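You operate a simulated robot arm through the tools that you are given. There is no shell and no other tool. Be economical: measure what you need, move in short steps, check, and stop when the job is done.

Carry out the task below with a simulated two-armed robot. There is one attempt and no reset: what you move stays moved.

Task
Pick up the bottle from the top of the parts table with one hand, pass it to the other hand and put it on the bay t2. Set down upright: bottle.

It is judged by the outcome, as a careful person would: the job done as asked, and still so three seconds after it is handed in. It fails if anything else is knocked over, pushed out of place, dropped, spilled or broken.

Robot
Two 7-joint arms with three-finger grippers on one trunk, on a base that drives. Base frame: it is fixed to the floor where the robot stands at the start and does not move with it; the origin is under the middle of the robot, x ahead of it, y to its left, z up. Readings come in mm, degrees, newtons and seconds.
The left shoulder is at the start at [30, 124, 1083], the right one opposite. With the tool pointing down near the work surface each hand reaches from about 100 to 780 mm from the robot's upright axis, wherever it stands, measured 20 degrees to its own side. Places, roughly: bay T2 (30x13 cm) [740, -1460, 700]. Payload 2.2 kg a hand.
Tool frame (each hand has its own): the origin (TCP) lies between the finger pads and is the grasp point; the fingertips stand 28 mm ahead of it; z points along the fingers, y is the line along which they close. Largest opening 102 mm; the body of the gripper starts 71 mm behind the TCP.
Orientation is that of the tool frame in the base frame, as a unit quaternion [w, x, y, z]. With the fingers straight down and closing along the base's y, the tool's x points along the base's -x, its y along +y and its z along -z.

Tools
- The arms move only by the tool move_arm. It takes "left_series", "right_series" or both (then of equal length, played together; a hand with none holds still); each is a list of rows, each an object of numbers (a shift or turn left out is 0, a gripper value left out holds the last): "dx", "dy", "dz": the shift along the tool's x, y, z in mm; "ax", "ay", "az": the turn, a rotation vector about the tool's x, y, z in degrees; "hand": the opening, from 0 (shut) to 1 (fully open). In form: [{"dx": .., "dy": .., "dz": .., "ax": .., "ay": .., "az": .., "hand": ..}, ...]. A call has 1 to 10 rows; each row is the pose to reach, as a shift and turn from the pose commanded when the call began, along the tool's axes at that moment. Rows are played at 5 a second. More than 50 mm and 8.6 degrees between two rows, or a gripper value outside its range, and nothing of the call is played. A pose out of reach is approached as far as the arm can. The call stops where the force on the tool passes 40 N (or 10 N more than at its start, if that is more) or the arm is blocked; 0.2 s more then pass. Each finger halts on what it meets, pressing with about 32 N; the grip force reading is that of the motor and also rises with nothing between the fingers. The clock runs only during rows and for 0.2 s after the last one: add rows that repeat a pose to give the fingers time. It gives the time, the measured TCP pose, the force on the tool (base axes), the opening and the grip force at its end, in the units of the frame above (readings bear some noise), with the torque about the TCP (base axes, N m) and any sound that the robot's microphone picked up.
- Cameras (640 x 400 px; columns grow to the right, rows downward): "scene" is now at [46.7, 10.2, 1792.8]; the picture's right is [-0.11, -0.99, 0.00], its down [-0.75, 0.08, -0.66] and it looks along [0.66, -0.07, -0.75] (base axes); focal length 266 px, centre (320, 200). "left" rides on the left gripper at [72, 38, -86] in its tool frame; the picture's right is [-0.46, 0.89, 0.00], its down [-0.60, -0.32, -0.73] and it looks along [-0.65, -0.34, 0.68] (tool axes); focal length 256 px, centre (320, 200). "right" rides on the right gripper at [69, 44, -86] in its tool frame; the picture's right is [-0.53, 0.85, 0.00], its down [-0.58, -0.36, -0.73] and it looks along [-0.62, -0.39, 0.68] (tool axes); focal length 256 px, centre (320, 200). There is no depth. A picture from a camera that has moved, and an enlarged one, comes with that camera's place and axes in the base frame and with its lens. The place of the scene camera against the robot may be out by one fixed shift of up to 25 mm in any direction.
- snapshot(camera): a new picture of that camera. No time passes.
- raise_lower(by): slides the trunk up (or, below 0, down) by that many mm; the arms and the scene camera ride with it, the base frame stays. It gives what a move gives, with no picture.
- drive_base(legs): drives the robot by 1 to 6 legs, each [ahead, left, turn to the left] in mm, mm and degrees, along the robot's own axes; the way and the turn of a leg run together, so that a leg with both is an arc; at most 1500 mm and 180 degrees a leg. The arms and the cameras ride along, it lands a little off, and it stops where it bumps. It gives what a move gives.
- aim_head(pan, tilt): turns the head with the scene camera to pan (to the left, within 143 degrees either way) and tilt (down, from -29 to 69), counted from straight ahead of the robot. It gives what a move gives.
- close_up(camera, box): a new picture of the part [left, top, right, bottom] of that camera's present view, enlarged. No time passes.
- finish_job(): hands the job in; it is judged then, once.

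Work in short steps. Places have to be worked out from the pictures, the camera data and where the tool is seen: move nearer, look again, correct. Check each grasp and each placing, and mend what went wrong. You have 120 turns and 108 pictures in all, those below and enlarged ones among them. Open the grippers and draw the arms clear of the work before you hand the job in, unless the task says otherwise; then end with one line.

The tools are called as a command line: name --argument value ..., lists and objects as JSON in quotes. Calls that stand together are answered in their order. move_arm: Moves the arms, as the interface text tells. Its arguments: {"type":"object","properties":{"left_series":{"type":"array"},"right_series":{"type":"array"}},"required":[]} The other tools are called the same way: raise_lower (by) slides the trunk up or down; drive_base (legs) drives the base; aim_head (pan, tilt) turns the head that bears the scene camera; snapshot (camera) takes a picture; close_up (camera, box) takes an enlarged picture of a part of a camera's view; finish_job () hands the job in.

At the start:

```text
time_s: 0.0
left_ee_pos: [575.7, 283.4, 1141.1]
left_ee_rot: [0.001, 0.0, 1.0, 0.0]
left_ft_force: [-0.3, 0.2, -0.1]
left_ft_torque: [0.02, 0.0, 0.0]
left_opening: 101.9
left_grip_force: 0.0
right_ee_pos: [528.1, -193.7, 1131.4]
right_ee_rot: [0.001, -0.001, 1.0, 0.0]
right_ft_force: [0.0, 0.2, -0.7]
right_ft_torque: [-0.02, 0.0, -0.02]
right_opening: 102.0
right_grip_force: 0.1
trunk travel left (down, up): [-325.0, 215.0]
robot x, y, heading: [-1.0, -1.8, 0.1]
head pan, tilt: [-6.3, 48.7]
```

scene: 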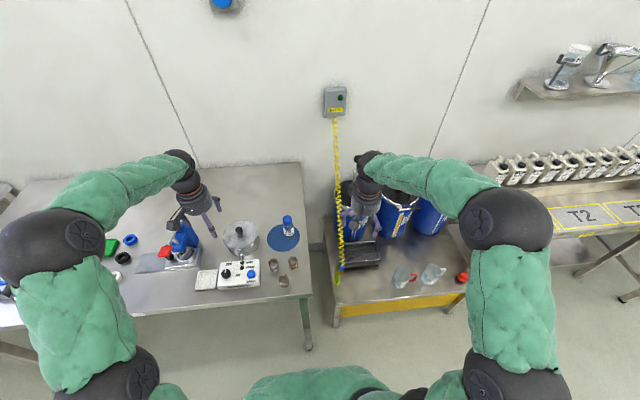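
right: 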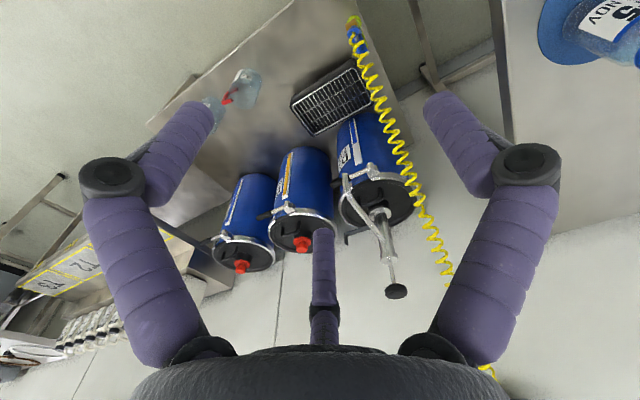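
left: 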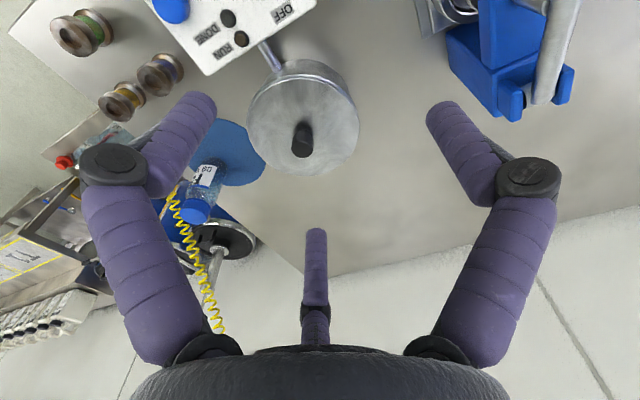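

I look closer at the bottle that seems to stand on a blue disc on the left table, and at the T2 bay.

close_up --camera "scene" --box '[200, 180, 330, 300]'

close_up --camera "scene" --box '[460, 130, 640, 290]'

close_up --camera "left" --box '[130, 80, 350, 260]'

```text
3.33 times, centred on (265, 240) of scene
camera zoom: at [46.7, 10.2, 1792.8], right [-0.11, -0.99, 0.0], down [-0.75, 0.08, -0.66], along [0.66, -0.07, -0.75], focal length 887 px, centre (503, 67)
```

zoom: 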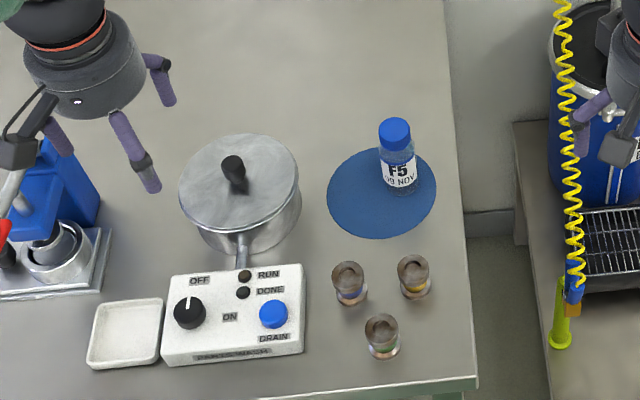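

```text
2.50 times, centred on (550, 210) of scene
camera zoom: at [46.7, 10.2, 1792.8], right [-0.11, -0.99, 0.0], down [-0.75, 0.08, -0.66], along [0.66, -0.07, -0.75], focal length 665 px, centre (-255, 175)
```

zoom: 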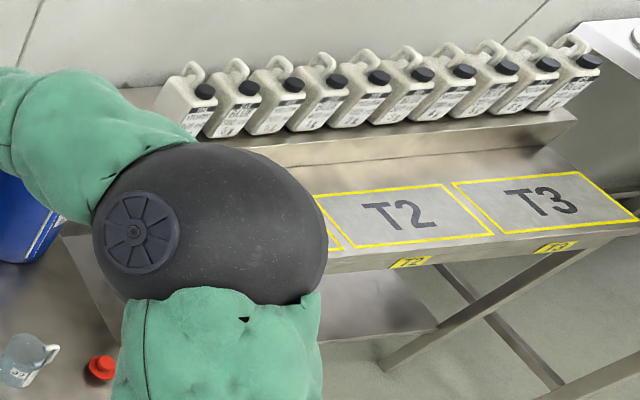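

```text
2.22 times, centred on (240, 170) of left
camera zoom: at [502.6, 321.7, 1226.5], right [0.46, 0.89, 0.0], down [0.6, -0.32, 0.73], along [0.65, -0.34, -0.68], focal length 569 px, centre (498, 267)
```

zoom: 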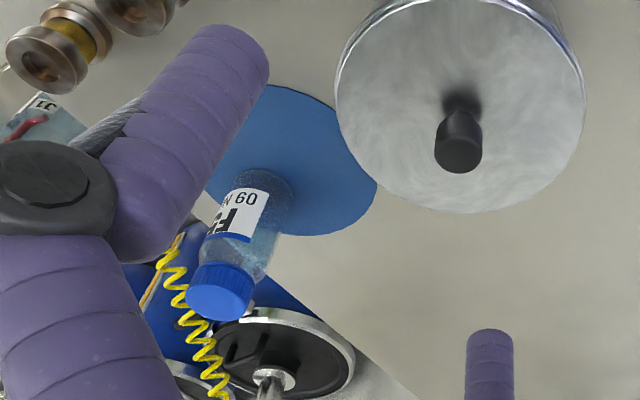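

The bottle ("F5", blue cap) stands on the blue disc; triangulating gives the cap top near [648, 66, 1017] and the table near z 900. The hands look three-fingered in the picture, so I half close the left one in free air to see how it really moves.

move_arm --left_series '[{"hand": 0.4}, {"hand": 0.4}, {"hand": 0.4}]'

snapshot --camera "left"

close_up --camera "scene" --box '[150, 140, 310, 260]'

```text
time_s: 0.8
left_ee_pos: [575.3, 283.8, 1141.9]
left_ee_rot: [0.0, 0.0, 1.0, 0.0]
left_ft_force: [-0.4, -0.3, 0.0]
left_ft_torque: [-0.02, -0.04, 0.05]
left_opening: 40.9
left_grip_force: 0.0
right_ee_pos: [527.8, -192.3, 1132.3]
right_ee_rot: [0.0, -0.001, 1.0, 0.001]
right_ft_force: [0.8, -0.2, 0.1]
right_ft_torque: [-0.01, 0.01, 0.02]
right_opening: 102.1
right_grip_force: 0.0
trunk travel left (down, up): [-325.0, 215.0]
robot x, y, heading: [2.8, 4.4, 0.1]
head pan, tilt: [-6.3, 48.7]
```

```text
101 pictures are left
camera left: at [502.6, 321.7, 1226.5], right [0.46, 0.89, 0.0], down [0.6, -0.32, 0.73], along [0.65, -0.34, -0.68], focal length 256 px, centre (320, 200)
```

left: 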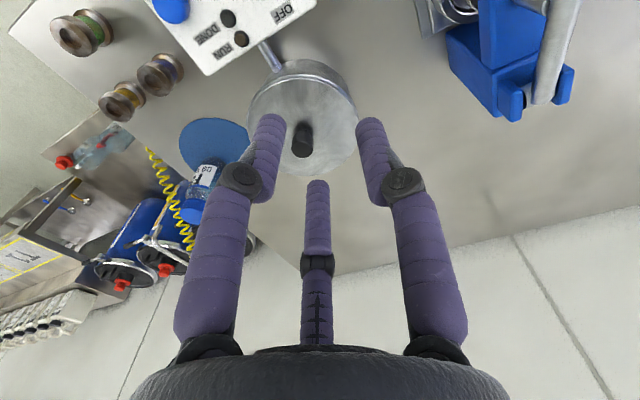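

```text
3.33 times, centred on (230, 200) of scene
camera zoom: at [46.7, 10.2, 1792.8], right [-0.11, -0.99, 0.0], down [-0.75, 0.08, -0.66], along [0.66, -0.07, -0.75], focal length 887 px, centre (620, 200)
```

zoom: 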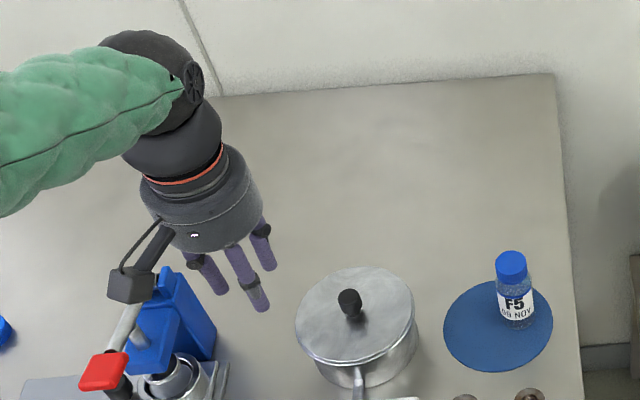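

The hand really closes three fingers round the TCP. I'll have the left hand come in tilted 25° (leaning away from the robot), so the right can later take the lower body from the robot's side. I move the left open hand to a stand-off above the bottle.

move_arm --left_series '[{"dx": -17, "dy": -31, "dz": 7, "ay": 3.6, "hand": 1}, {"dx": -34, "dy": -62, "dz": 15, "ay": 7.1}, {"dx": -51, "dy": -93, "dz": 22, "ay": 10.7}, {"dx": -69, "dy": -125, "dz": 30, "ay": 14.3}, {"dx": -86, "dy": -156, "dz": 37, "ay": 17.9}, {"dx": -103, "dy": -187, "dz": 45, "ay": 21.4}, {"dx": -120, "dy": -218, "dz": 52, "ay": 25}, {"dx": -120, "dy": -218, "dz": 52, "ay": 25}]'

snapshot --camera "left"

snapshot --camera "scene"

```text
time_s: 2.6
left_ee_pos: [648.4, 70.6, 1084.8]
left_ee_rot: [-0.217, 0.0, 0.976, -0.001]
left_ft_force: [-0.9, 0.3, -0.5]
left_ft_torque: [-0.01, -0.02, 0.03]
left_opening: 102.2
left_grip_force: 0.1
left hand out of reach, approached as far as the arm can: row 6, 7, 8
right_ee_pos: [528.0, -192.8, 1132.5]
right_ee_rot: [0.0, 0.0, 1.0, 0.0]
right_ft_force: [0.4, 0.1, 0.6]
right_ft_torque: [-0.04, -0.07, -0.02]
right_opening: 101.8
right_grip_force: 0.0
trunk travel left (down, up): [-325.0, 215.0]
robot x, y, heading: [-4.3, 2.6, 0.0]
head pan, tilt: [-6.3, 48.7]
```

```text
99 pictures are left
camera left: at [618.8, 108.9, 1192.8], right [0.42, 0.89, -0.2], down [0.86, -0.32, 0.41], along [0.3, -0.34, -0.89], focal length 256 px, centre (320, 200)
```

left: 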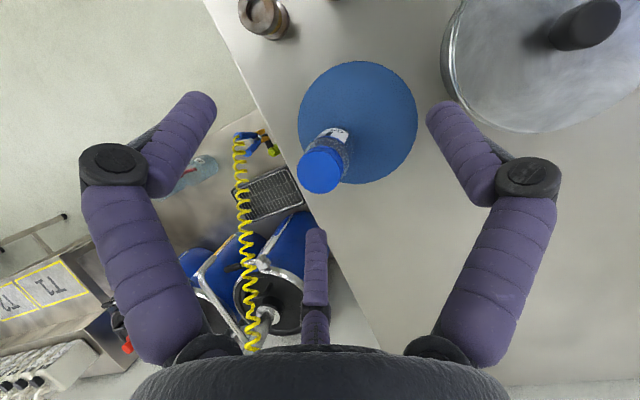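

```text
98 pictures are left
camera scene: at [46.5, 10.9, 1792.9], right [-0.11, -0.99, 0.0], down [-0.75, 0.08, -0.66], along [0.66, -0.07, -0.75], focal length 266 px, centre (320, 200)
```

scene: 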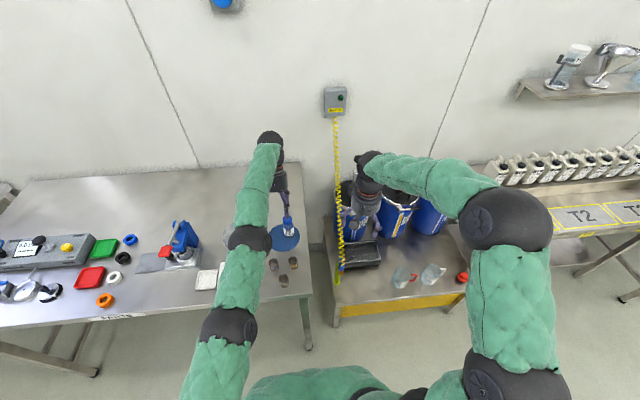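

The hand is above the bottle as far out as it gets (x≈648); a straight descent is possible from here. The bottle's place seen now differs a little from before, so I look again in both cameras to check whether the disc turns.

close_up --camera "scene" --box '[240, 180, 340, 300]'

close_up --camera "left" --box '[260, 50, 460, 210]'

```text
3.33 times, centred on (290, 240) of scene
camera zoom: at [46.5, 10.9, 1792.9], right [-0.11, -0.99, 0.0], down [-0.75, 0.08, -0.66], along [0.66, -0.07, -0.75], focal length 887 px, centre (420, 67)
```

zoom: 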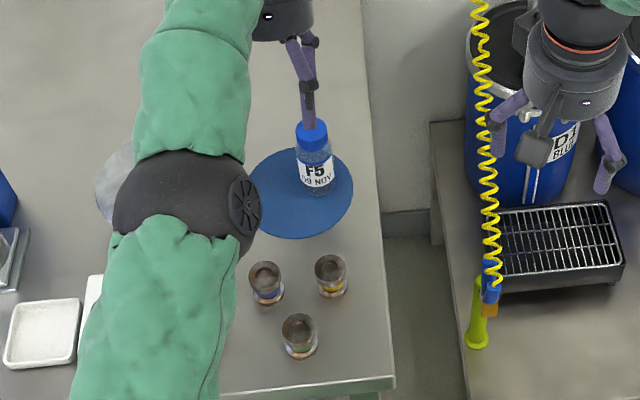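

```text
2.50 times, centred on (360, 130) of left
camera zoom: at [618.8, 108.9, 1192.8], right [0.42, 0.89, -0.2], down [0.86, -0.32, 0.41], along [0.3, -0.34, -0.89], focal length 640 px, centre (220, 375)
```

zoom: 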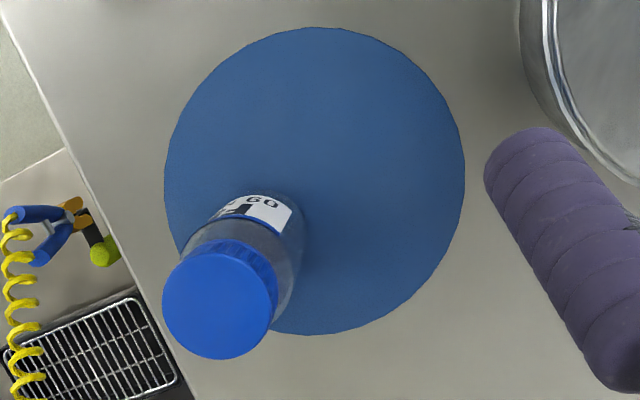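

Static: consistent rays give the bottle at about [659, 48, cap top 1004] (scene camera off by ~19 mm in y). I raise the trunk 60 mm for better reach at this tilt.

raise_lower --by 60

```text
time_s: 3.6
left_ee_pos: [649.1, 70.6, 1145.1]
left_ee_rot: [-0.217, 0.0, 0.976, -0.001]
left_ft_force: [0.8, 0.2, 0.0]
left_ft_torque: [0.0, 0.02, -0.03]
left_opening: 101.9
left_grip_force: 0.0
right_ee_pos: [526.6, -193.3, 1192.3]
right_ee_rot: [0.001, 0.0, 1.0, 0.0]
right_ft_force: [0.4, 0.1, 0.5]
right_ft_torque: [-0.02, -0.01, -0.02]
right_opening: 101.7
right_grip_force: 0.1
trunk travel left (down, up): [-385.0, 155.0]
robot x, y, heading: [2.7, -1.3, -0.2]
head pan, tilt: [-6.3, 48.7]
```

I go down to about 50 mm above grasp height and over the bottle.

move_arm --left_series '[{"dx": -16, "dy": -11, "dz": 26}, {"dx": -31, "dy": -22, "dz": 51}, {"dx": -47, "dy": -22, "dz": 77}, {"dx": -47, "dy": -22, "dz": 77}]'

snapshot --camera "left"

```text
time_s: 4.6
left_ee_pos: [647.9, 52.0, 1064.9]
left_ee_rot: [-0.217, 0.0, 0.976, 0.001]
left_ft_force: [-0.8, 0.0, -0.3]
left_ft_torque: [0.03, 0.01, -0.03]
left_opening: 101.9
left_grip_force: 0.0
left hand out of reach, approached as far as the arm can: row 1, 2, 3, 4
right_ee_pos: [528.3, -193.1, 1192.0]
right_ee_rot: [0.0, 0.0, 1.0, 0.001]
right_ft_force: [0.1, -0.5, -0.1]
right_ft_torque: [0.05, 0.01, 0.0]
right_opening: 102.0
right_grip_force: 0.1
trunk travel left (down, up): [-385.0, 155.0]
robot x, y, heading: [2.5, -0.9, 0.1]
head pan, tilt: [-6.3, 48.7]
```

```text
95 pictures are left
camera left: at [617.9, 89.5, 1173.0], right [0.42, 0.89, -0.2], down [0.86, -0.32, 0.41], along [0.3, -0.34, -0.89], focal length 256 px, centre (320, 200)
```

left: 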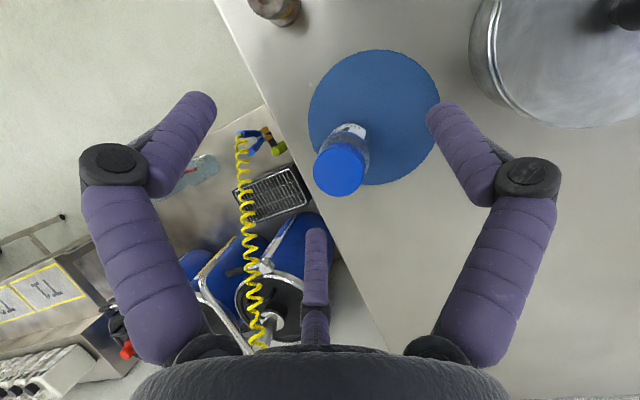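

The bottle is confirmed at [660, 48], but the arm stops at x 648. I look down at the base to see whether I can drive nearer to the table.

aim_head --pan 0 --tilt 69

snapshot --camera "scene"

```text
time_s: 5.4
left_ee_pos: [647.5, 52.7, 1065.5]
left_ee_rot: [-0.216, 0.001, 0.976, 0.001]
left_ft_force: [-0.8, 0.4, -0.3]
left_ft_torque: [-0.01, -0.04, -0.01]
left_opening: 102.2
left_grip_force: 0.1
right_ee_pos: [527.9, -193.5, 1192.5]
right_ee_rot: [0.0, 0.0, 1.0, 0.0]
right_ft_force: [-0.2, -0.3, 0.5]
right_ft_torque: [0.01, 0.01, 0.01]
right_opening: 102.0
right_grip_force: 0.0
trunk travel left (down, up): [-385.0, 155.0]
robot x, y, heading: [-1.6, 0.9, -0.2]
head pan, tilt: [0.0, 68.8]
```

```text
94 pictures are left
camera scene: at [25.1, 18.6, 1829.1], right [0.0, -1.0, 0.0], down [-0.93, 0.0, -0.36], along [0.36, 0.0, -0.93], focal length 266 px, centre (320, 200)
```

scene: 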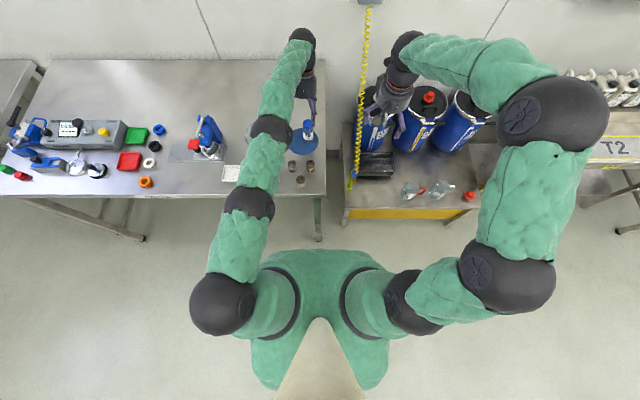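

There is ample room ahead of the trunk (table edge ≈ x 405). I drive 50 mm ahead; the fingers are above the cap level so they stay clear.

drive_base --legs '[[50, 0, 0]]'

snapshot --camera "left"

```text
time_s: 6.4
left_ee_pos: [699.0, 51.9, 1064.1]
left_ee_rot: [-0.218, 0.0, 0.976, 0.0]
left_ft_force: [-0.7, -0.6, -0.8]
left_ft_torque: [0.0, 0.05, -0.01]
left_opening: 101.8
left_grip_force: 0.1
right_ee_pos: [580.2, -193.0, 1191.8]
right_ee_rot: [-0.001, 0.0, 1.0, 0.0]
right_ft_force: [-0.5, 1.3, -0.3]
right_ft_torque: [-0.01, 0.05, -0.01]
right_opening: 102.1
right_grip_force: 0.0
trunk travel left (down, up): [-385.0, 155.0]
robot x, y, heading: [53.5, 1.4, 0.0]
head pan, tilt: [0.0, 68.8]
```

```text
93 pictures are left
camera left: at [668.8, 89.6, 1172.6], right [0.42, 0.89, -0.2], down [0.86, -0.32, 0.41], along [0.3, -0.34, -0.89], focal length 256 px, centre (320, 200)
```

left: 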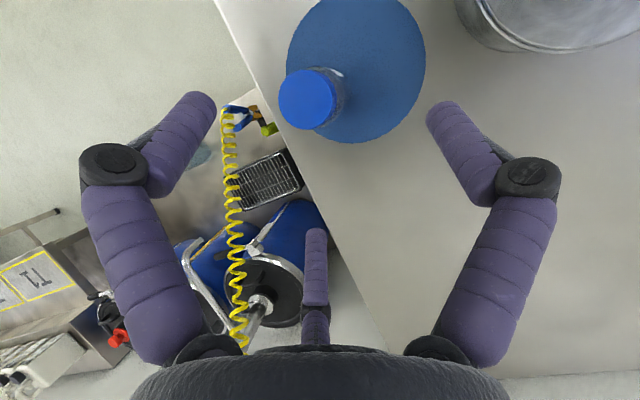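

The tool axis now points right at the bottle's upper body. I advance 97 mm along it, fingers open, then check.

move_arm --left_series '[{"dy": -2, "dz": 25}, {"dy": -4, "dz": 50}, {"dy": -4, "dz": 75}, {"dy": -4, "dz": 97}, {"dy": -4, "dz": 97}]'

snapshot --camera "left"

close_up --camera "scene" --box '[240, 60, 400, 200]'

```text
time_s: 7.6
left_ee_pos: [655.9, 48.4, 976.7]
left_ee_rot: [-0.216, -0.001, 0.976, 0.0]
left_ft_force: [-0.1, 0.2, 0.0]
left_ft_torque: [0.01, 0.0, 0.0]
left_opening: 102.1
left_grip_force: 0.1
right_ee_pos: [578.3, -192.9, 1190.9]
right_ee_rot: [0.0, 0.0, 1.0, 0.0]
right_ft_force: [-0.6, -0.3, -0.6]
right_ft_torque: [0.01, -0.04, -0.02]
right_opening: 102.0
right_grip_force: 0.0
trunk travel left (down, up): [-385.0, 155.0]
robot x, y, heading: [51.1, -0.5, 0.1]
head pan, tilt: [0.0, 68.8]
```

```text
92 pictures are left
camera left: at [625.4, 87.4, 1084.9], right [0.42, 0.89, -0.2], down [0.86, -0.32, 0.41], along [0.3, -0.34, -0.89], focal length 256 px, centre (320, 200)
```

left: 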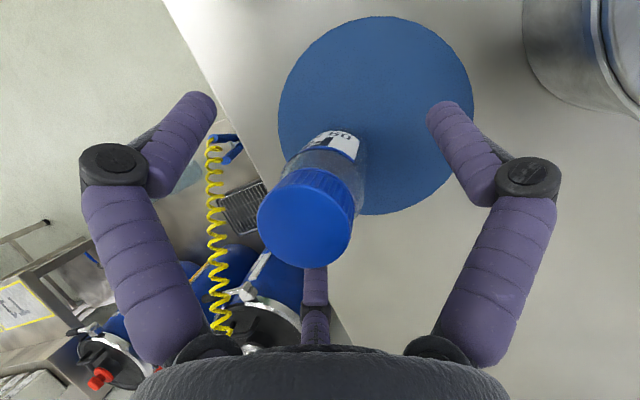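

```text
2.86 times, centred on (320, 130) of scene
camera zoom: at [74.4, 18.8, 1829.1], right [0.0, -1.0, 0.0], down [-0.93, 0.0, -0.36], along [0.36, 0.0, -0.93], focal length 760 px, centre (320, 400)
```

zoom: 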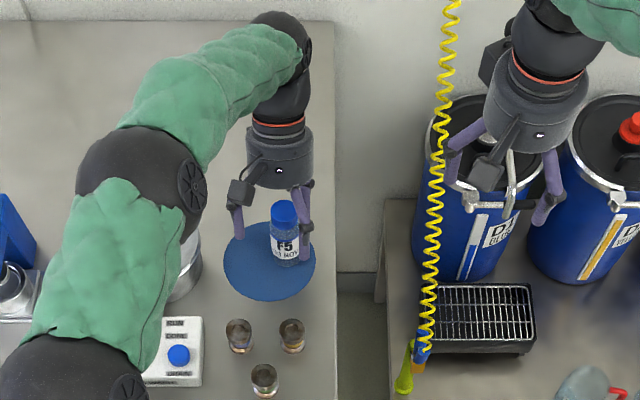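

Bottle is centred between the fingers. I close the left hand.

move_arm --left_series '[{"hand": 0.6}, {"hand": 0.3}, {"hand": 0.2}, {"hand": 0.2}, {"hand": 0.2}]'

snapshot --camera "left"

```text
time_s: 8.8
left_ee_pos: [655.2, 49.0, 976.3]
left_ee_rot: [-0.216, 0.0, 0.976, -0.001]
left_ft_force: [2.4, -1.5, 3.8]
left_ft_torque: [0.01, -0.13, -0.01]
left_opening: 47.7
left_grip_force: 32.3
right_ee_pos: [576.6, -192.6, 1191.1]
right_ee_rot: [0.0, 0.0, 1.0, 0.001]
right_ft_force: [0.3, 0.6, -0.2]
right_ft_torque: [0.01, 0.01, 0.06]
right_opening: 102.0
right_grip_force: 0.1
trunk travel left (down, up): [-385.0, 155.0]
robot x, y, heading: [53.2, -3.2, -0.0]
head pan, tilt: [0.0, 68.8]
```

```text
90 pictures are left
camera left: at [625.9, 87.2, 1085.2], right [0.42, 0.89, -0.2], down [0.86, -0.32, 0.41], along [0.3, -0.34, -0.89], focal length 256 px, centre (320, 200)
```

left: 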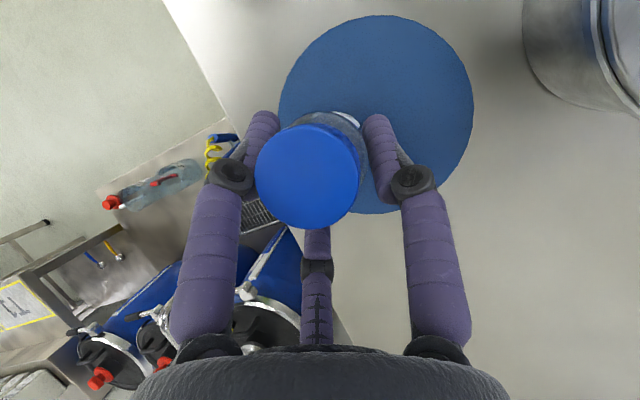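

Gripped at 47.7 mm. The cap seems to have shifted about 16 mm toward the robot, so I check whether the bottle slid or tilted.

close_up --camera "scene" --box '[270, 90, 340, 180]'

snapshot --camera "right"

```text
4.44 times, centred on (305, 135) of scene
camera zoom: at [74.8, 18.5, 1829.1], right [0.0, -1.0, 0.0], down [-0.93, 0.0, -0.36], along [0.36, 0.0, -0.93], focal length 1182 px, centre (387, 489)
```

zoom: 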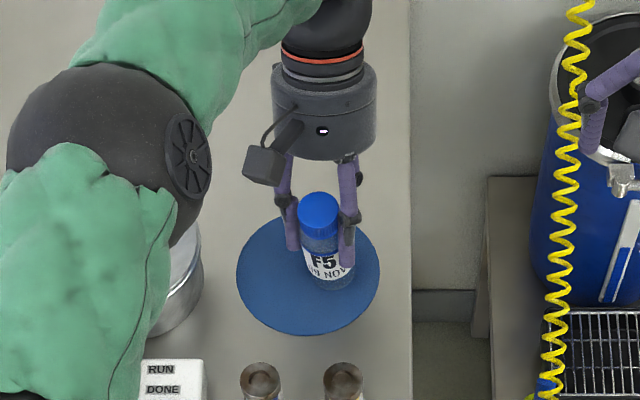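

```text
88 pictures are left
camera right: at [507.7, -149.4, 1278.2], right [0.53, 0.85, 0.0], down [0.58, -0.36, 0.73], along [0.62, -0.39, -0.68], focal length 256 px, centre (320, 200)
```

right: 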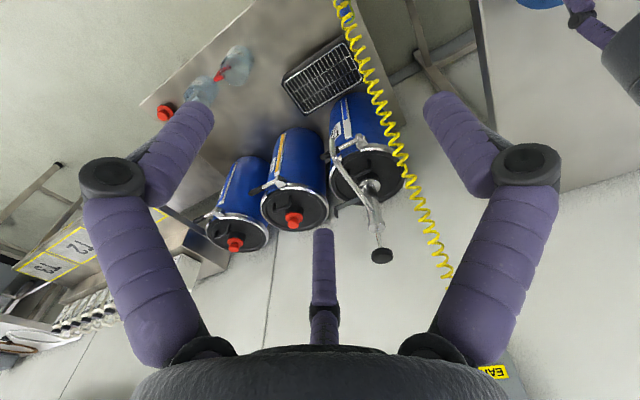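

The bottle has tipped roughly 8° toward the robot within the grip, which is tolerable and correctable in the air. I lift straight up 100 mm and look.

move_arm --left_series '[{"dx": 8.5, "dz": -18}, {"dx": 21, "dz": -45}, {"dx": 34, "dz": -72}, {"dx": 42.3, "dz": -90.6}, {"dx": 42.3, "dz": -90.6}]'

snapshot --camera "left"

close_up --camera "scene" --box '[250, 70, 370, 180]'

```text
time_s: 10.0
left_ee_pos: [655.6, 47.4, 1077.5]
left_ee_rot: [-0.218, 0.0, 0.976, 0.0]
left_ft_force: [0.0, -0.8, -1.2]
left_ft_torque: [0.03, -0.02, 0.02]
left_opening: 47.5
left_grip_force: 31.9
right_ee_pos: [577.9, -193.2, 1192.7]
right_ee_rot: [-0.001, -0.001, 1.0, 0.0]
right_ft_force: [0.4, -0.4, 0.1]
right_ft_torque: [0.05, 0.0, -0.03]
right_opening: 102.0
right_grip_force: 0.0
trunk travel left (down, up): [-385.0, 155.0]
robot x, y, heading: [48.0, 0.1, 0.0]
head pan, tilt: [0.0, 68.8]
```

```text
87 pictures are left
camera left: at [625.6, 85.8, 1185.9], right [0.42, 0.89, -0.2], down [0.86, -0.32, 0.41], along [0.3, -0.34, -0.89], focal length 256 px, centre (320, 200)
```

left: 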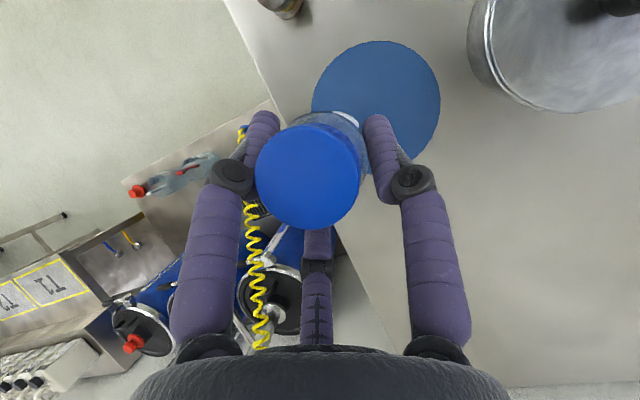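

```text
3.64 times, centred on (310, 125) of scene
camera zoom: at [75.1, 18.7, 1829.0], right [0.0, -1.0, 0.0], down [-0.93, 0.0, -0.36], along [0.36, 0.0, -0.93], focal length 967 px, centre (356, 473)
```

zoom: 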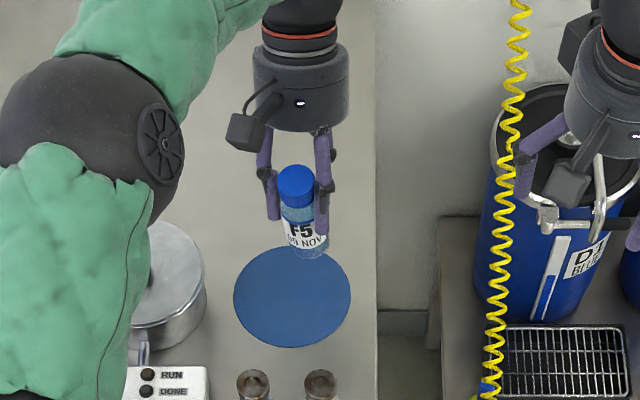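

Held firmly, with the bottle tipped. Now I turn the right hand to point ahead, 30° below horizontal, drawn back, while the left shifts to a handover place ahead of the trunk.

move_arm --right_series '[{"dx": 13, "dz": 9, "ay": -7.5}, {"dx": 27, "dz": 18, "ay": -15}, {"dx": 40, "dz": 27, "ay": -22.5}, {"dx": 54, "dz": 36, "ay": -30}, {"dx": 67, "dz": 45, "ay": -37.5}, {"dx": 81, "dz": 54, "ay": -45}, {"dx": 94, "dz": 63, "ay": -52.5}, {"dx": 108, "dz": 72, "ay": -60}, {"dx": 108, "dz": 72, "ay": -60}]' --left_series '[{"dx": 7, "dz": -4}, {"dx": 14, "dz": -8}, {"dx": 21, "dz": -12}, {"dx": 28, "dz": -16}, {"dx": 35, "dz": -20}, {"dx": 42, "dz": -24}, {"dx": 49, "dz": -28}, {"dx": 55, "dz": -30}, {"dx": 55, "dz": -30}]'

snapshot --camera "right"

snapshot --camera "scene"

```text
time_s: 12.0
left_ee_pos: [620.1, 48.1, 1127.7]
left_ee_rot: [-0.218, 0.0, 0.976, 0.0]
left_ft_force: [0.5, 0.2, -0.8]
left_ft_torque: [-0.02, 0.02, -0.01]
left_opening: 47.2
left_grip_force: 32.0
right_ee_pos: [469.8, -172.0, 1135.9]
right_ee_rot: [0.498, 0.002, 0.867, -0.002]
right_ft_force: [0.7, -0.3, -0.3]
right_ft_torque: [0.01, 0.03, -0.01]
right_opening: 101.9
right_grip_force: 0.0
right hand out of reach, approached as far as the arm can: row 6, 7, 8, 9
trunk travel left (down, up): [-385.0, 155.0]
robot x, y, heading: [53.1, 1.6, 0.1]
head pan, tilt: [0.0, 68.8]
```

```text
85 pictures are left
camera right: at [359.9, -127.3, 1118.4], right [0.27, 0.84, 0.46], down [-0.34, -0.36, 0.87], along [0.9, -0.39, 0.19], focal length 256 px, centre (320, 200)
```

right: 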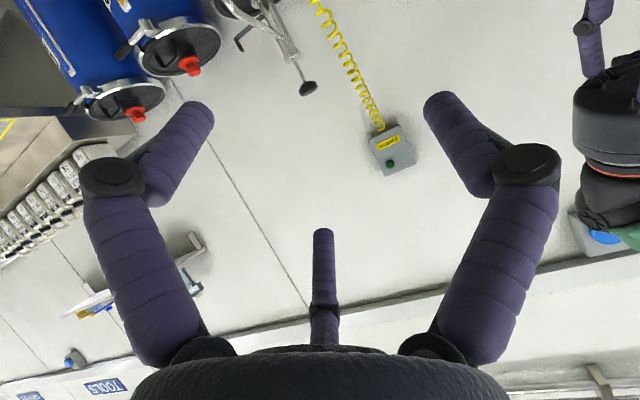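

```text
84 pictures are left
camera scene: at [76.1, 18.4, 1829.0], right [0.0, -1.0, 0.0], down [-0.93, 0.0, -0.36], along [0.36, 0.0, -0.93], focal length 266 px, centre (320, 200)
```

scene: 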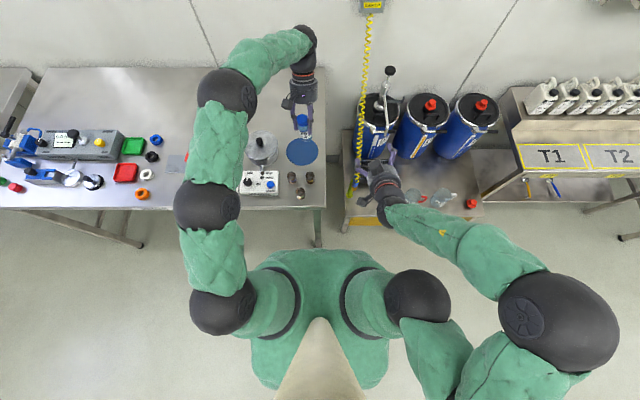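

The right hand points forward well. I shift the left hand with the bottle 90 mm to the right, so both meet near the midline, then look with the right camera.

move_arm --left_series '[{"dy": -30}, {"dy": -60}, {"dy": -90}, {"dy": -90}]'

snapshot --camera "right"

close_up --camera "scene" --box '[260, 60, 440, 220]'

```text
time_s: 13.0
left_ee_pos: [620.9, -41.3, 1127.7]
left_ee_rot: [-0.216, 0.0, 0.976, 0.0]
left_ft_force: [-0.1, 0.6, -0.9]
left_ft_torque: [0.02, -0.01, -0.03]
left_opening: 47.1
left_grip_force: 31.9
right_ee_pos: [469.3, -171.4, 1135.5]
right_ee_rot: [0.499, 0.001, 0.867, -0.002]
right_ft_force: [0.0, 0.8, 0.9]
right_ft_torque: [-0.02, -0.01, -0.03]
right_opening: 102.1
right_grip_force: 0.0
trunk travel left (down, up): [-385.0, 155.0]
robot x, y, heading: [48.8, -0.6, 0.2]
head pan, tilt: [0.0, 68.8]
```

```text
83 pictures are left
camera right: at [359.4, -126.6, 1119.0], right [0.27, 0.85, 0.46], down [-0.34, -0.36, 0.87], along [0.9, -0.39, 0.19], focal length 256 px, centre (320, 200)
```

right: 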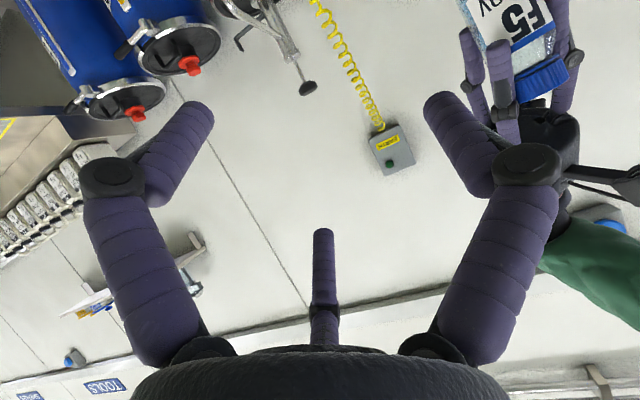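

```text
2.50 times, centred on (350, 140) of scene
camera zoom: at [74.7, 19.8, 1829.1], right [0.0, -1.0, 0.0], down [-0.93, 0.0, -0.36], along [0.36, 0.0, -0.93], focal length 665 px, centre (245, 350)
```

zoom: 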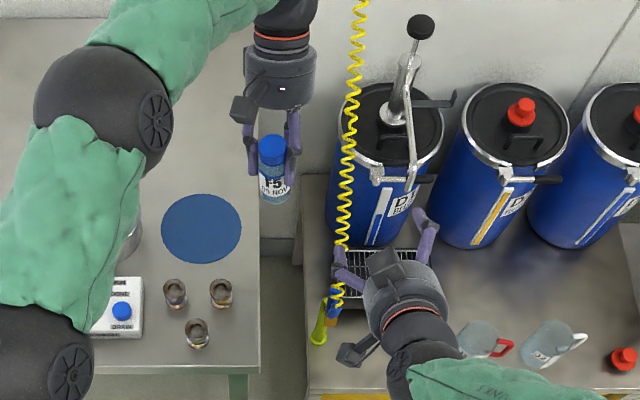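

From the pictures the bottle leans ~9° to +y in the left hand; its lower body sits near [619, -44, 1082]. I straighten it with the left wrist and bring the right hand to a stand-off 110 mm behind that point on its tool axis.

move_arm --left_series '[{"ax": -1.8, "az": -0.85}, {"ax": -3.6, "az": -1.7}, {"ax": -5.4, "az": -2.5}, {"ax": -7.2, "az": -3.4}, {"ax": -7.2, "az": -3.4}]' --right_series '[{"dx": -7, "dy": 32, "dz": 12}, {"dx": -14, "dy": 64, "dz": 24}, {"dx": -21, "dy": 96, "dz": 36}, {"dx": -29, "dy": 127, "dz": 47}, {"dx": -29, "dy": 127, "dz": 47}]'

snapshot --camera "right"

close_up --camera "scene" --box '[260, 60, 420, 200]'

```text
time_s: 14.2
left_ee_pos: [618.1, -43.3, 1129.0]
left_ee_rot: [-0.215, -0.016, 0.974, 0.067]
left_ft_force: [-0.3, 0.7, -0.4]
left_ft_torque: [-0.02, -0.03, 0.0]
left_opening: 47.4
left_grip_force: 32.8
right_ee_pos: [525.5, -44.9, 1137.4]
right_ee_rot: [0.5, 0.001, 0.866, 0.0]
right_ft_force: [-0.9, -0.9, -0.8]
right_ft_torque: [0.02, 0.02, -0.02]
right_opening: 102.0
right_grip_force: 0.2
trunk travel left (down, up): [-385.0, 155.0]
robot x, y, heading: [48.7, -1.0, 0.1]
head pan, tilt: [0.0, 68.8]
```

```text
81 pictures are left
camera right: at [415.0, -1.0, 1120.4], right [0.27, 0.84, 0.46], down [-0.34, -0.36, 0.86], along [0.9, -0.39, 0.19], focal length 256 px, centre (320, 200)
```

right: 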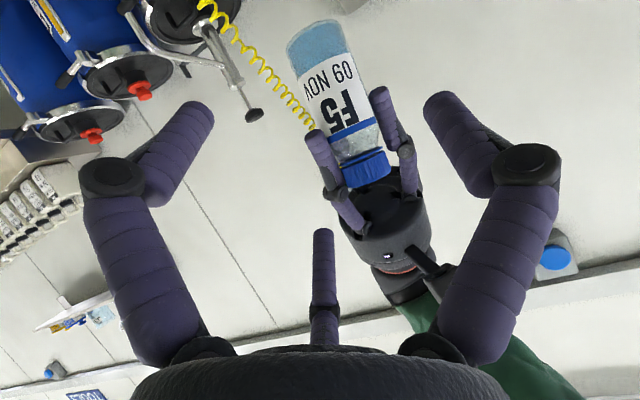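

```text
2.86 times, centred on (340, 130) of scene
camera zoom: at [73.9, 18.1, 1829.1], right [0.0, -1.0, 0.0], down [-0.93, 0.0, -0.36], along [0.36, 0.0, -0.93], focal length 760 px, centre (263, 400)
```

zoom: 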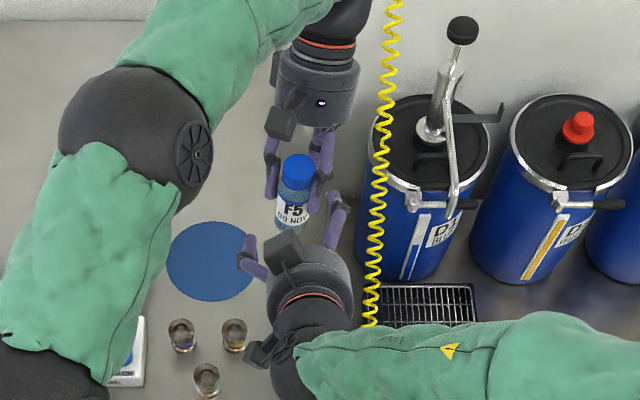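

The bottle shows clearly. Before bringing the second hand in, I need to know just how the three rendered fingers sit on the bottle, so I zoom in.

close_up --camera "right" --box '[260, 0, 460, 250]'

snapshot --camera "left"

```text
1.60 times, centred on (360, 125) of right
camera zoom: at [415.0, -1.0, 1120.4], right [0.27, 0.84, 0.46], down [-0.34, -0.36, 0.86], along [0.9, -0.39, 0.19], focal length 410 px, centre (256, 320)
```

zoom: 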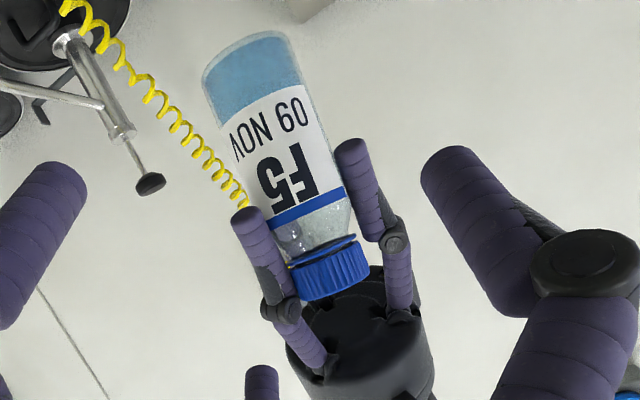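

```text
78 pictures are left
camera left: at [588.8, -20.4, 1240.5], right [0.42, 0.9, -0.07], down [0.86, -0.37, 0.36], along [0.3, -0.21, -0.93], focal length 256 px, centre (320, 200)
```

left: 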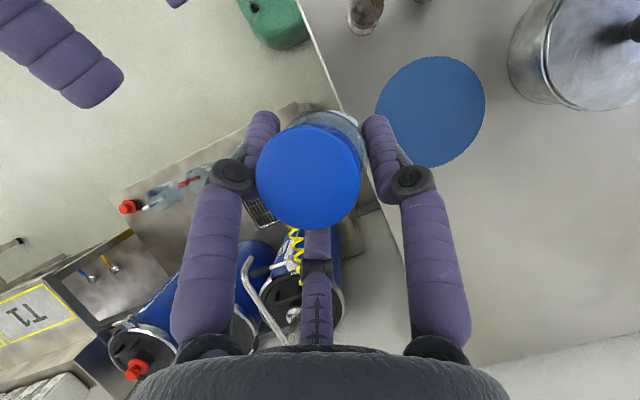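

The fingers wrap three-wise, tips ~55 mm above the base, leaving too little of the bottle for a safe side grasp by the other three-fingered hand. I'll set the bottle back on the disc and regrip it straight down by the cap only. First draw the right hand aside and move the left over the disc.

move_arm --right_series '[{"dy": -8, "dz": -20}, {"dy": -30, "dz": -40}, {"dy": -70, "dz": -45}, {"dy": -110, "dz": -45}, {"dy": -120, "dz": -45}, {"dy": -120, "dz": -45}]' --left_series '[{}, {"dx": -10, "dy": 24, "dz": -1}, {"dx": -21, "dy": 49, "dz": -2}, {"dx": -31, "dy": 73, "dz": -3}, {"dx": -42, "dy": 98, "dz": -4}, {"dx": -42, "dy": 98, "dz": -4}]'

move_arm --left_series '[{"dx": -12.6, "dy": -4.2, "dz": 26.9}, {"dx": -25.2, "dy": -8.4, "dz": 53.8}, {"dx": -37.7, "dy": -12.5, "dz": 80.7}, {"dx": -46, "dy": -15.3, "dz": 98.7}, {"dx": -54.5, "dy": -18, "dz": 116.6}, {"dx": -54.5, "dy": -18, "dz": 116.6}]'

close_up --camera "scene" --box '[260, 90, 360, 190]'

snapshot --camera "right"

```text
time_s: 15.6
left_ee_pos: [659.1, 55.7, 1126.9]
left_ee_rot: [-0.215, -0.016, 0.974, 0.067]
left_ft_force: [0.2, 0.1, -0.5]
left_ft_torque: [0.01, 0.0, -0.01]
left_opening: 47.3
left_grip_force: 32.0
right_ee_pos: [485.5, -165.9, 1160.5]
right_ee_rot: [0.5, 0.001, 0.866, 0.0]
right_ft_force: [-0.3, 0.2, -0.5]
right_ft_torque: [0.03, 0.0, 0.0]
right_opening: 102.2
right_grip_force: 0.0
trunk travel left (down, up): [-385.0, 155.0]
robot x, y, heading: [48.6, 0.8, -0.1]
head pan, tilt: [0.0, 68.8]
```

```text
time_s: 17.0
left_ee_pos: [658.2, 57.2, 998.4]
left_ee_rot: [-0.216, -0.015, 0.974, 0.069]
left_ft_force: [0.4, -0.4, -0.8]
left_ft_torque: [0.02, -0.03, -0.01]
left_opening: 47.1
left_grip_force: 31.8
right_ee_pos: [486.7, -163.8, 1160.0]
right_ee_rot: [0.5, 0.0, 0.866, 0.0]
right_ft_force: [0.1, -1.1, 0.8]
right_ft_torque: [0.05, 0.03, -0.01]
right_opening: 102.0
right_grip_force: 0.0
trunk travel left (down, up): [-385.0, 155.0]
robot x, y, heading: [49.5, 1.0, 0.1]
head pan, tilt: [0.0, 68.8]
```

```text
4.00 times, centred on (310, 140) of scene
camera zoom: at [74.2, 18.7, 1829.1], right [0.0, -1.0, 0.0], down [-0.93, 0.0, -0.36], along [0.36, 0.0, -0.93], focal length 1064 px, centre (360, 440)
```

zoom: 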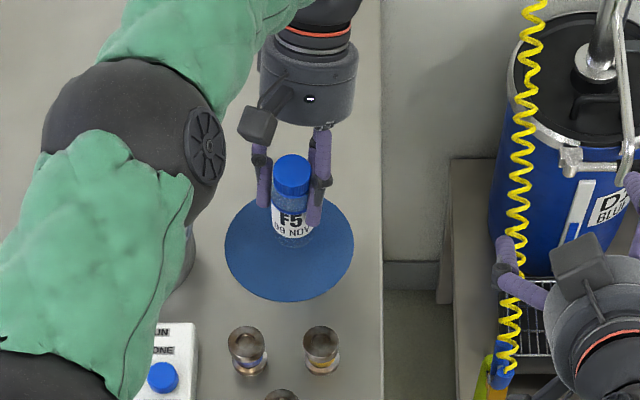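

```text
76 pictures are left
camera right: at [375.2, -120.9, 1143.7], right [0.27, 0.85, 0.46], down [-0.34, -0.36, 0.86], along [0.9, -0.39, 0.19], focal length 256 px, centre (320, 200)
```

right: 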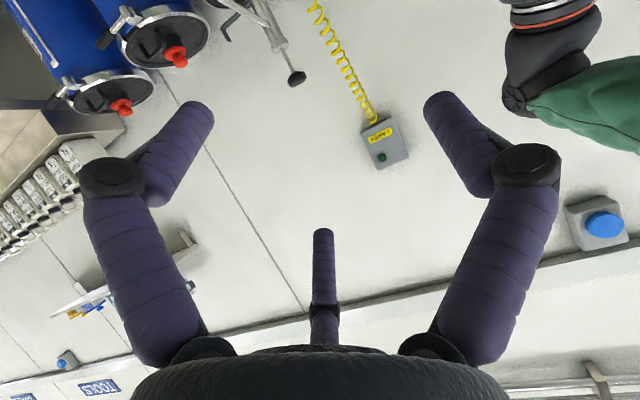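

The bottle hangs upright about 25 mm above the disc. I lower in small steps, watching force.

move_arm --left_series '[{"dx": -4.2, "dy": -1.4, "dz": 9}, {"dx": -7.5, "dy": -2.5, "dz": 16.1}, {"dx": -8.8, "dy": -2.9, "dz": 18.8}]'

close_up --camera "scene" --box '[260, 90, 360, 190]'

```text
time_s: 17.8
left_ee_pos: [659.2, 58.3, 977.7]
left_ee_rot: [-0.216, -0.015, 0.974, 0.068]
left_ft_force: [0.6, -0.7, -0.2]
left_ft_torque: [0.02, -0.06, 0.02]
left_opening: 46.9
left_grip_force: 31.8
right_ee_pos: [486.6, -165.9, 1161.4]
right_ee_rot: [0.5, 0.0, 0.866, -0.001]
right_ft_force: [-0.1, -0.4, 0.2]
right_ft_torque: [-0.03, -0.01, 0.0]
right_opening: 102.2
right_grip_force: 0.0
trunk travel left (down, up): [-385.0, 155.0]
robot x, y, heading: [52.9, -0.1, -0.3]
head pan, tilt: [0.0, 68.8]
```

```text
4.00 times, centred on (310, 140) of scene
camera zoom: at [74.8, 18.7, 1829.1], right [0.0, -1.0, 0.0], down [-0.93, 0.0, -0.36], along [0.36, 0.0, -0.93], focal length 1064 px, centre (360, 440)
```

zoom: 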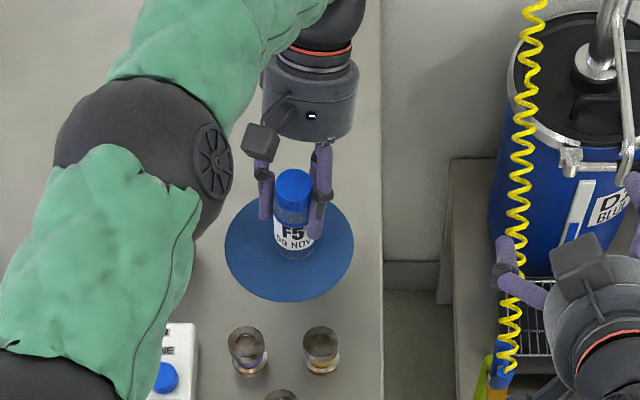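

Force is still about zero; I go down 3 mm more in 1 mm steps.

move_arm --left_series '[{"dx": -0.4, "dy": -0.1, "dz": 0.9}, {"dx": -0.8, "dy": -0.3, "dz": 1.8}, {"dx": -1.3, "dy": -0.4, "dz": 2.7}]'

```text
time_s: 18.6
left_ee_pos: [659.5, 57.6, 976.3]
left_ee_rot: [-0.214, -0.015, 0.974, 0.068]
left_ft_force: [-1.4, 2.4, 10.5]
left_ft_torque: [0.08, 0.32, -0.03]
left_opening: 46.9
left_grip_force: 32.0
right_ee_pos: [485.3, -164.5, 1160.9]
right_ee_rot: [0.499, 0.0, 0.866, 0.0]
right_ft_force: [0.1, 0.6, -0.4]
right_ft_torque: [0.01, 0.02, -0.04]
right_opening: 102.2
right_grip_force: 0.0
trunk travel left (down, up): [-385.0, 155.0]
robot x, y, heading: [50.9, 0.4, -0.3]
head pan, tilt: [0.0, 68.8]
```

Contact felt (10 N). I open the hand and look.

move_arm --left_series '[{"hand": 0.6}, {"hand": 0.8}, {"hand": 1}, {"hand": 1}]'

snapshot --camera "left"

```text
time_s: 19.6
left_ee_pos: [657.9, 57.2, 973.7]
left_ee_rot: [-0.216, -0.015, 0.974, 0.068]
left_ft_force: [-0.9, 0.1, 0.0]
left_ft_torque: [0.01, -0.05, 0.02]
left_opening: 101.9
left_grip_force: 0.1
right_ee_pos: [486.4, -164.2, 1161.6]
right_ee_rot: [0.5, 0.0, 0.866, 0.0]
right_ft_force: [-1.1, -1.1, 0.3]
right_ft_torque: [0.04, 0.0, -0.02]
right_opening: 102.2
right_grip_force: 0.1
trunk travel left (down, up): [-385.0, 155.0]
robot x, y, heading: [49.3, 0.9, 0.1]
head pan, tilt: [0.0, 68.8]
```

```text
74 pictures are left
camera left: at [628.9, 79.0, 1086.6], right [0.42, 0.9, -0.07], down [0.86, -0.37, 0.36], along [0.3, -0.21, -0.93], focal length 256 px, centre (320, 200)
```

left: 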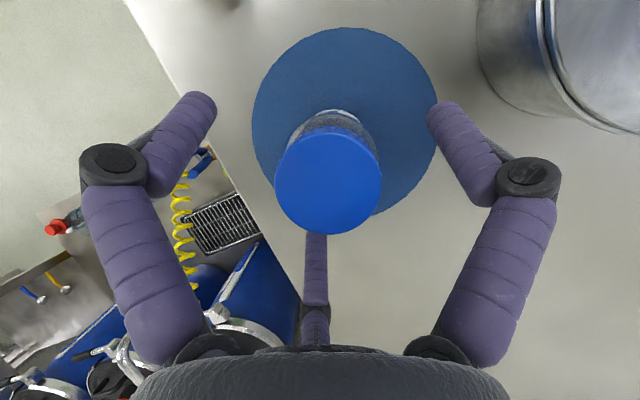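

The bottle stands. I back off along the tool axis and undo the roll.

move_arm --left_series '[{"dz": -30}, {"dz": -60}, {"dz": -90}, {"dz": -115, "ax": 3.6, "az": 1.7}, {"dz": -115, "ax": 7.2, "az": 3.4}, {"dz": -115, "ax": 7.2, "az": 3.4}]'

move_arm --left_series '[{"ay": -5}, {"ay": -10}, {"ay": -15}, {"ay": -20}, {"ay": -25}, {"ay": -25}]'

snapshot --camera "left"

```text
time_s: 21.0
left_ee_pos: [696.8, 43.8, 1075.8]
left_ee_rot: [-0.216, 0.001, 0.976, 0.0]
left_ft_force: [0.1, 0.2, 0.3]
left_ft_torque: [-0.02, 0.01, 0.01]
left_opening: 101.7
left_grip_force: 0.0
left hand out of reach, approached as far as the arm can: row 3, 4, 5, 6
right_ee_pos: [485.0, -164.8, 1159.8]
right_ee_rot: [0.5, 0.0, 0.866, 0.001]
right_ft_force: [-0.4, -0.2, -0.2]
right_ft_torque: [0.02, -0.02, -0.02]
right_opening: 102.2
right_grip_force: 0.1
trunk travel left (down, up): [-385.0, 155.0]
robot x, y, heading: [52.0, -0.3, -0.1]
head pan, tilt: [0.0, 68.8]
```

```text
time_s: 22.4
left_ee_pos: [697.1, 42.7, 1076.2]
left_ee_rot: [0.001, 0.001, 1.0, -0.001]
left_ft_force: [0.6, -0.2, -0.1]
left_ft_torque: [0.01, 0.03, -0.01]
left_opening: 102.0
left_grip_force: 0.0
right_ee_pos: [485.8, -166.8, 1159.2]
right_ee_rot: [0.5, 0.0, 0.866, 0.001]
right_ft_force: [-0.4, -0.5, -0.2]
right_ft_torque: [-0.01, 0.01, 0.03]
right_opening: 101.9
right_grip_force: 0.1
trunk travel left (down, up): [-385.0, 155.0]
robot x, y, heading: [51.1, 3.3, -0.0]
head pan, tilt: [0.0, 68.8]
```

```text
73 pictures are left
camera left: at [625.0, 81.3, 1161.5], right [0.47, 0.89, 0.0], down [0.6, -0.32, 0.73], along [0.65, -0.34, -0.68], focal length 256 px, centre (320, 200)
```

left: 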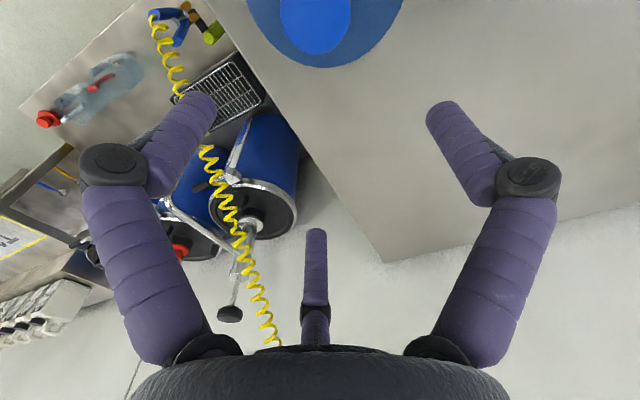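

Tool points straight down. I bring it over the bottle (estimate [650, 64]) and measure the cap anew.

move_arm --left_series '[{"dx": 24, "dy": 10}, {"dx": 47, "dy": 21}, {"dx": 47, "dy": 21}]'

close_up --camera "left" --box '[220, 50, 420, 200]'

```text
time_s: 23.2
left_ee_pos: [651.1, 65.2, 1075.7]
left_ee_rot: [0.0, 0.0, 1.0, 0.0]
left_ft_force: [0.1, 0.3, -0.4]
left_ft_torque: [0.02, 0.02, -0.02]
left_opening: 102.1
left_grip_force: 0.0
right_ee_pos: [485.1, -165.3, 1161.0]
right_ee_rot: [0.499, 0.0, 0.867, 0.0]
right_ft_force: [-0.3, -0.1, -0.1]
right_ft_torque: [-0.01, 0.02, -0.01]
right_opening: 101.9
right_grip_force: 0.0
trunk travel left (down, up): [-385.0, 155.0]
robot x, y, heading: [50.2, -1.6, 0.1]
head pan, tilt: [0.0, 68.8]
```

```text
2.67 times, centred on (320, 125) of left
camera zoom: at [577.8, 102.9, 1162.1], right [0.47, 0.89, 0.0], down [0.6, -0.32, 0.73], along [0.65, -0.34, -0.68], focal length 683 px, centre (320, 400)
```

zoom: 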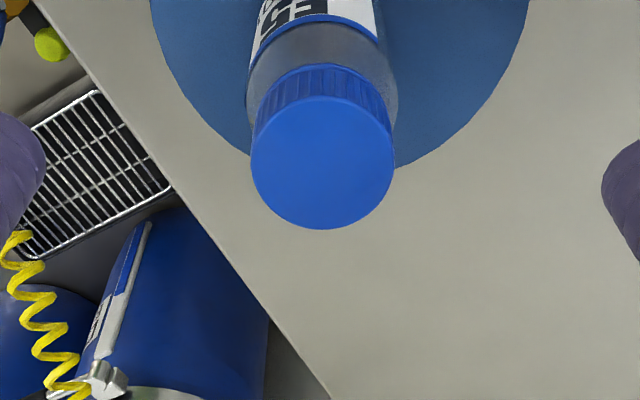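

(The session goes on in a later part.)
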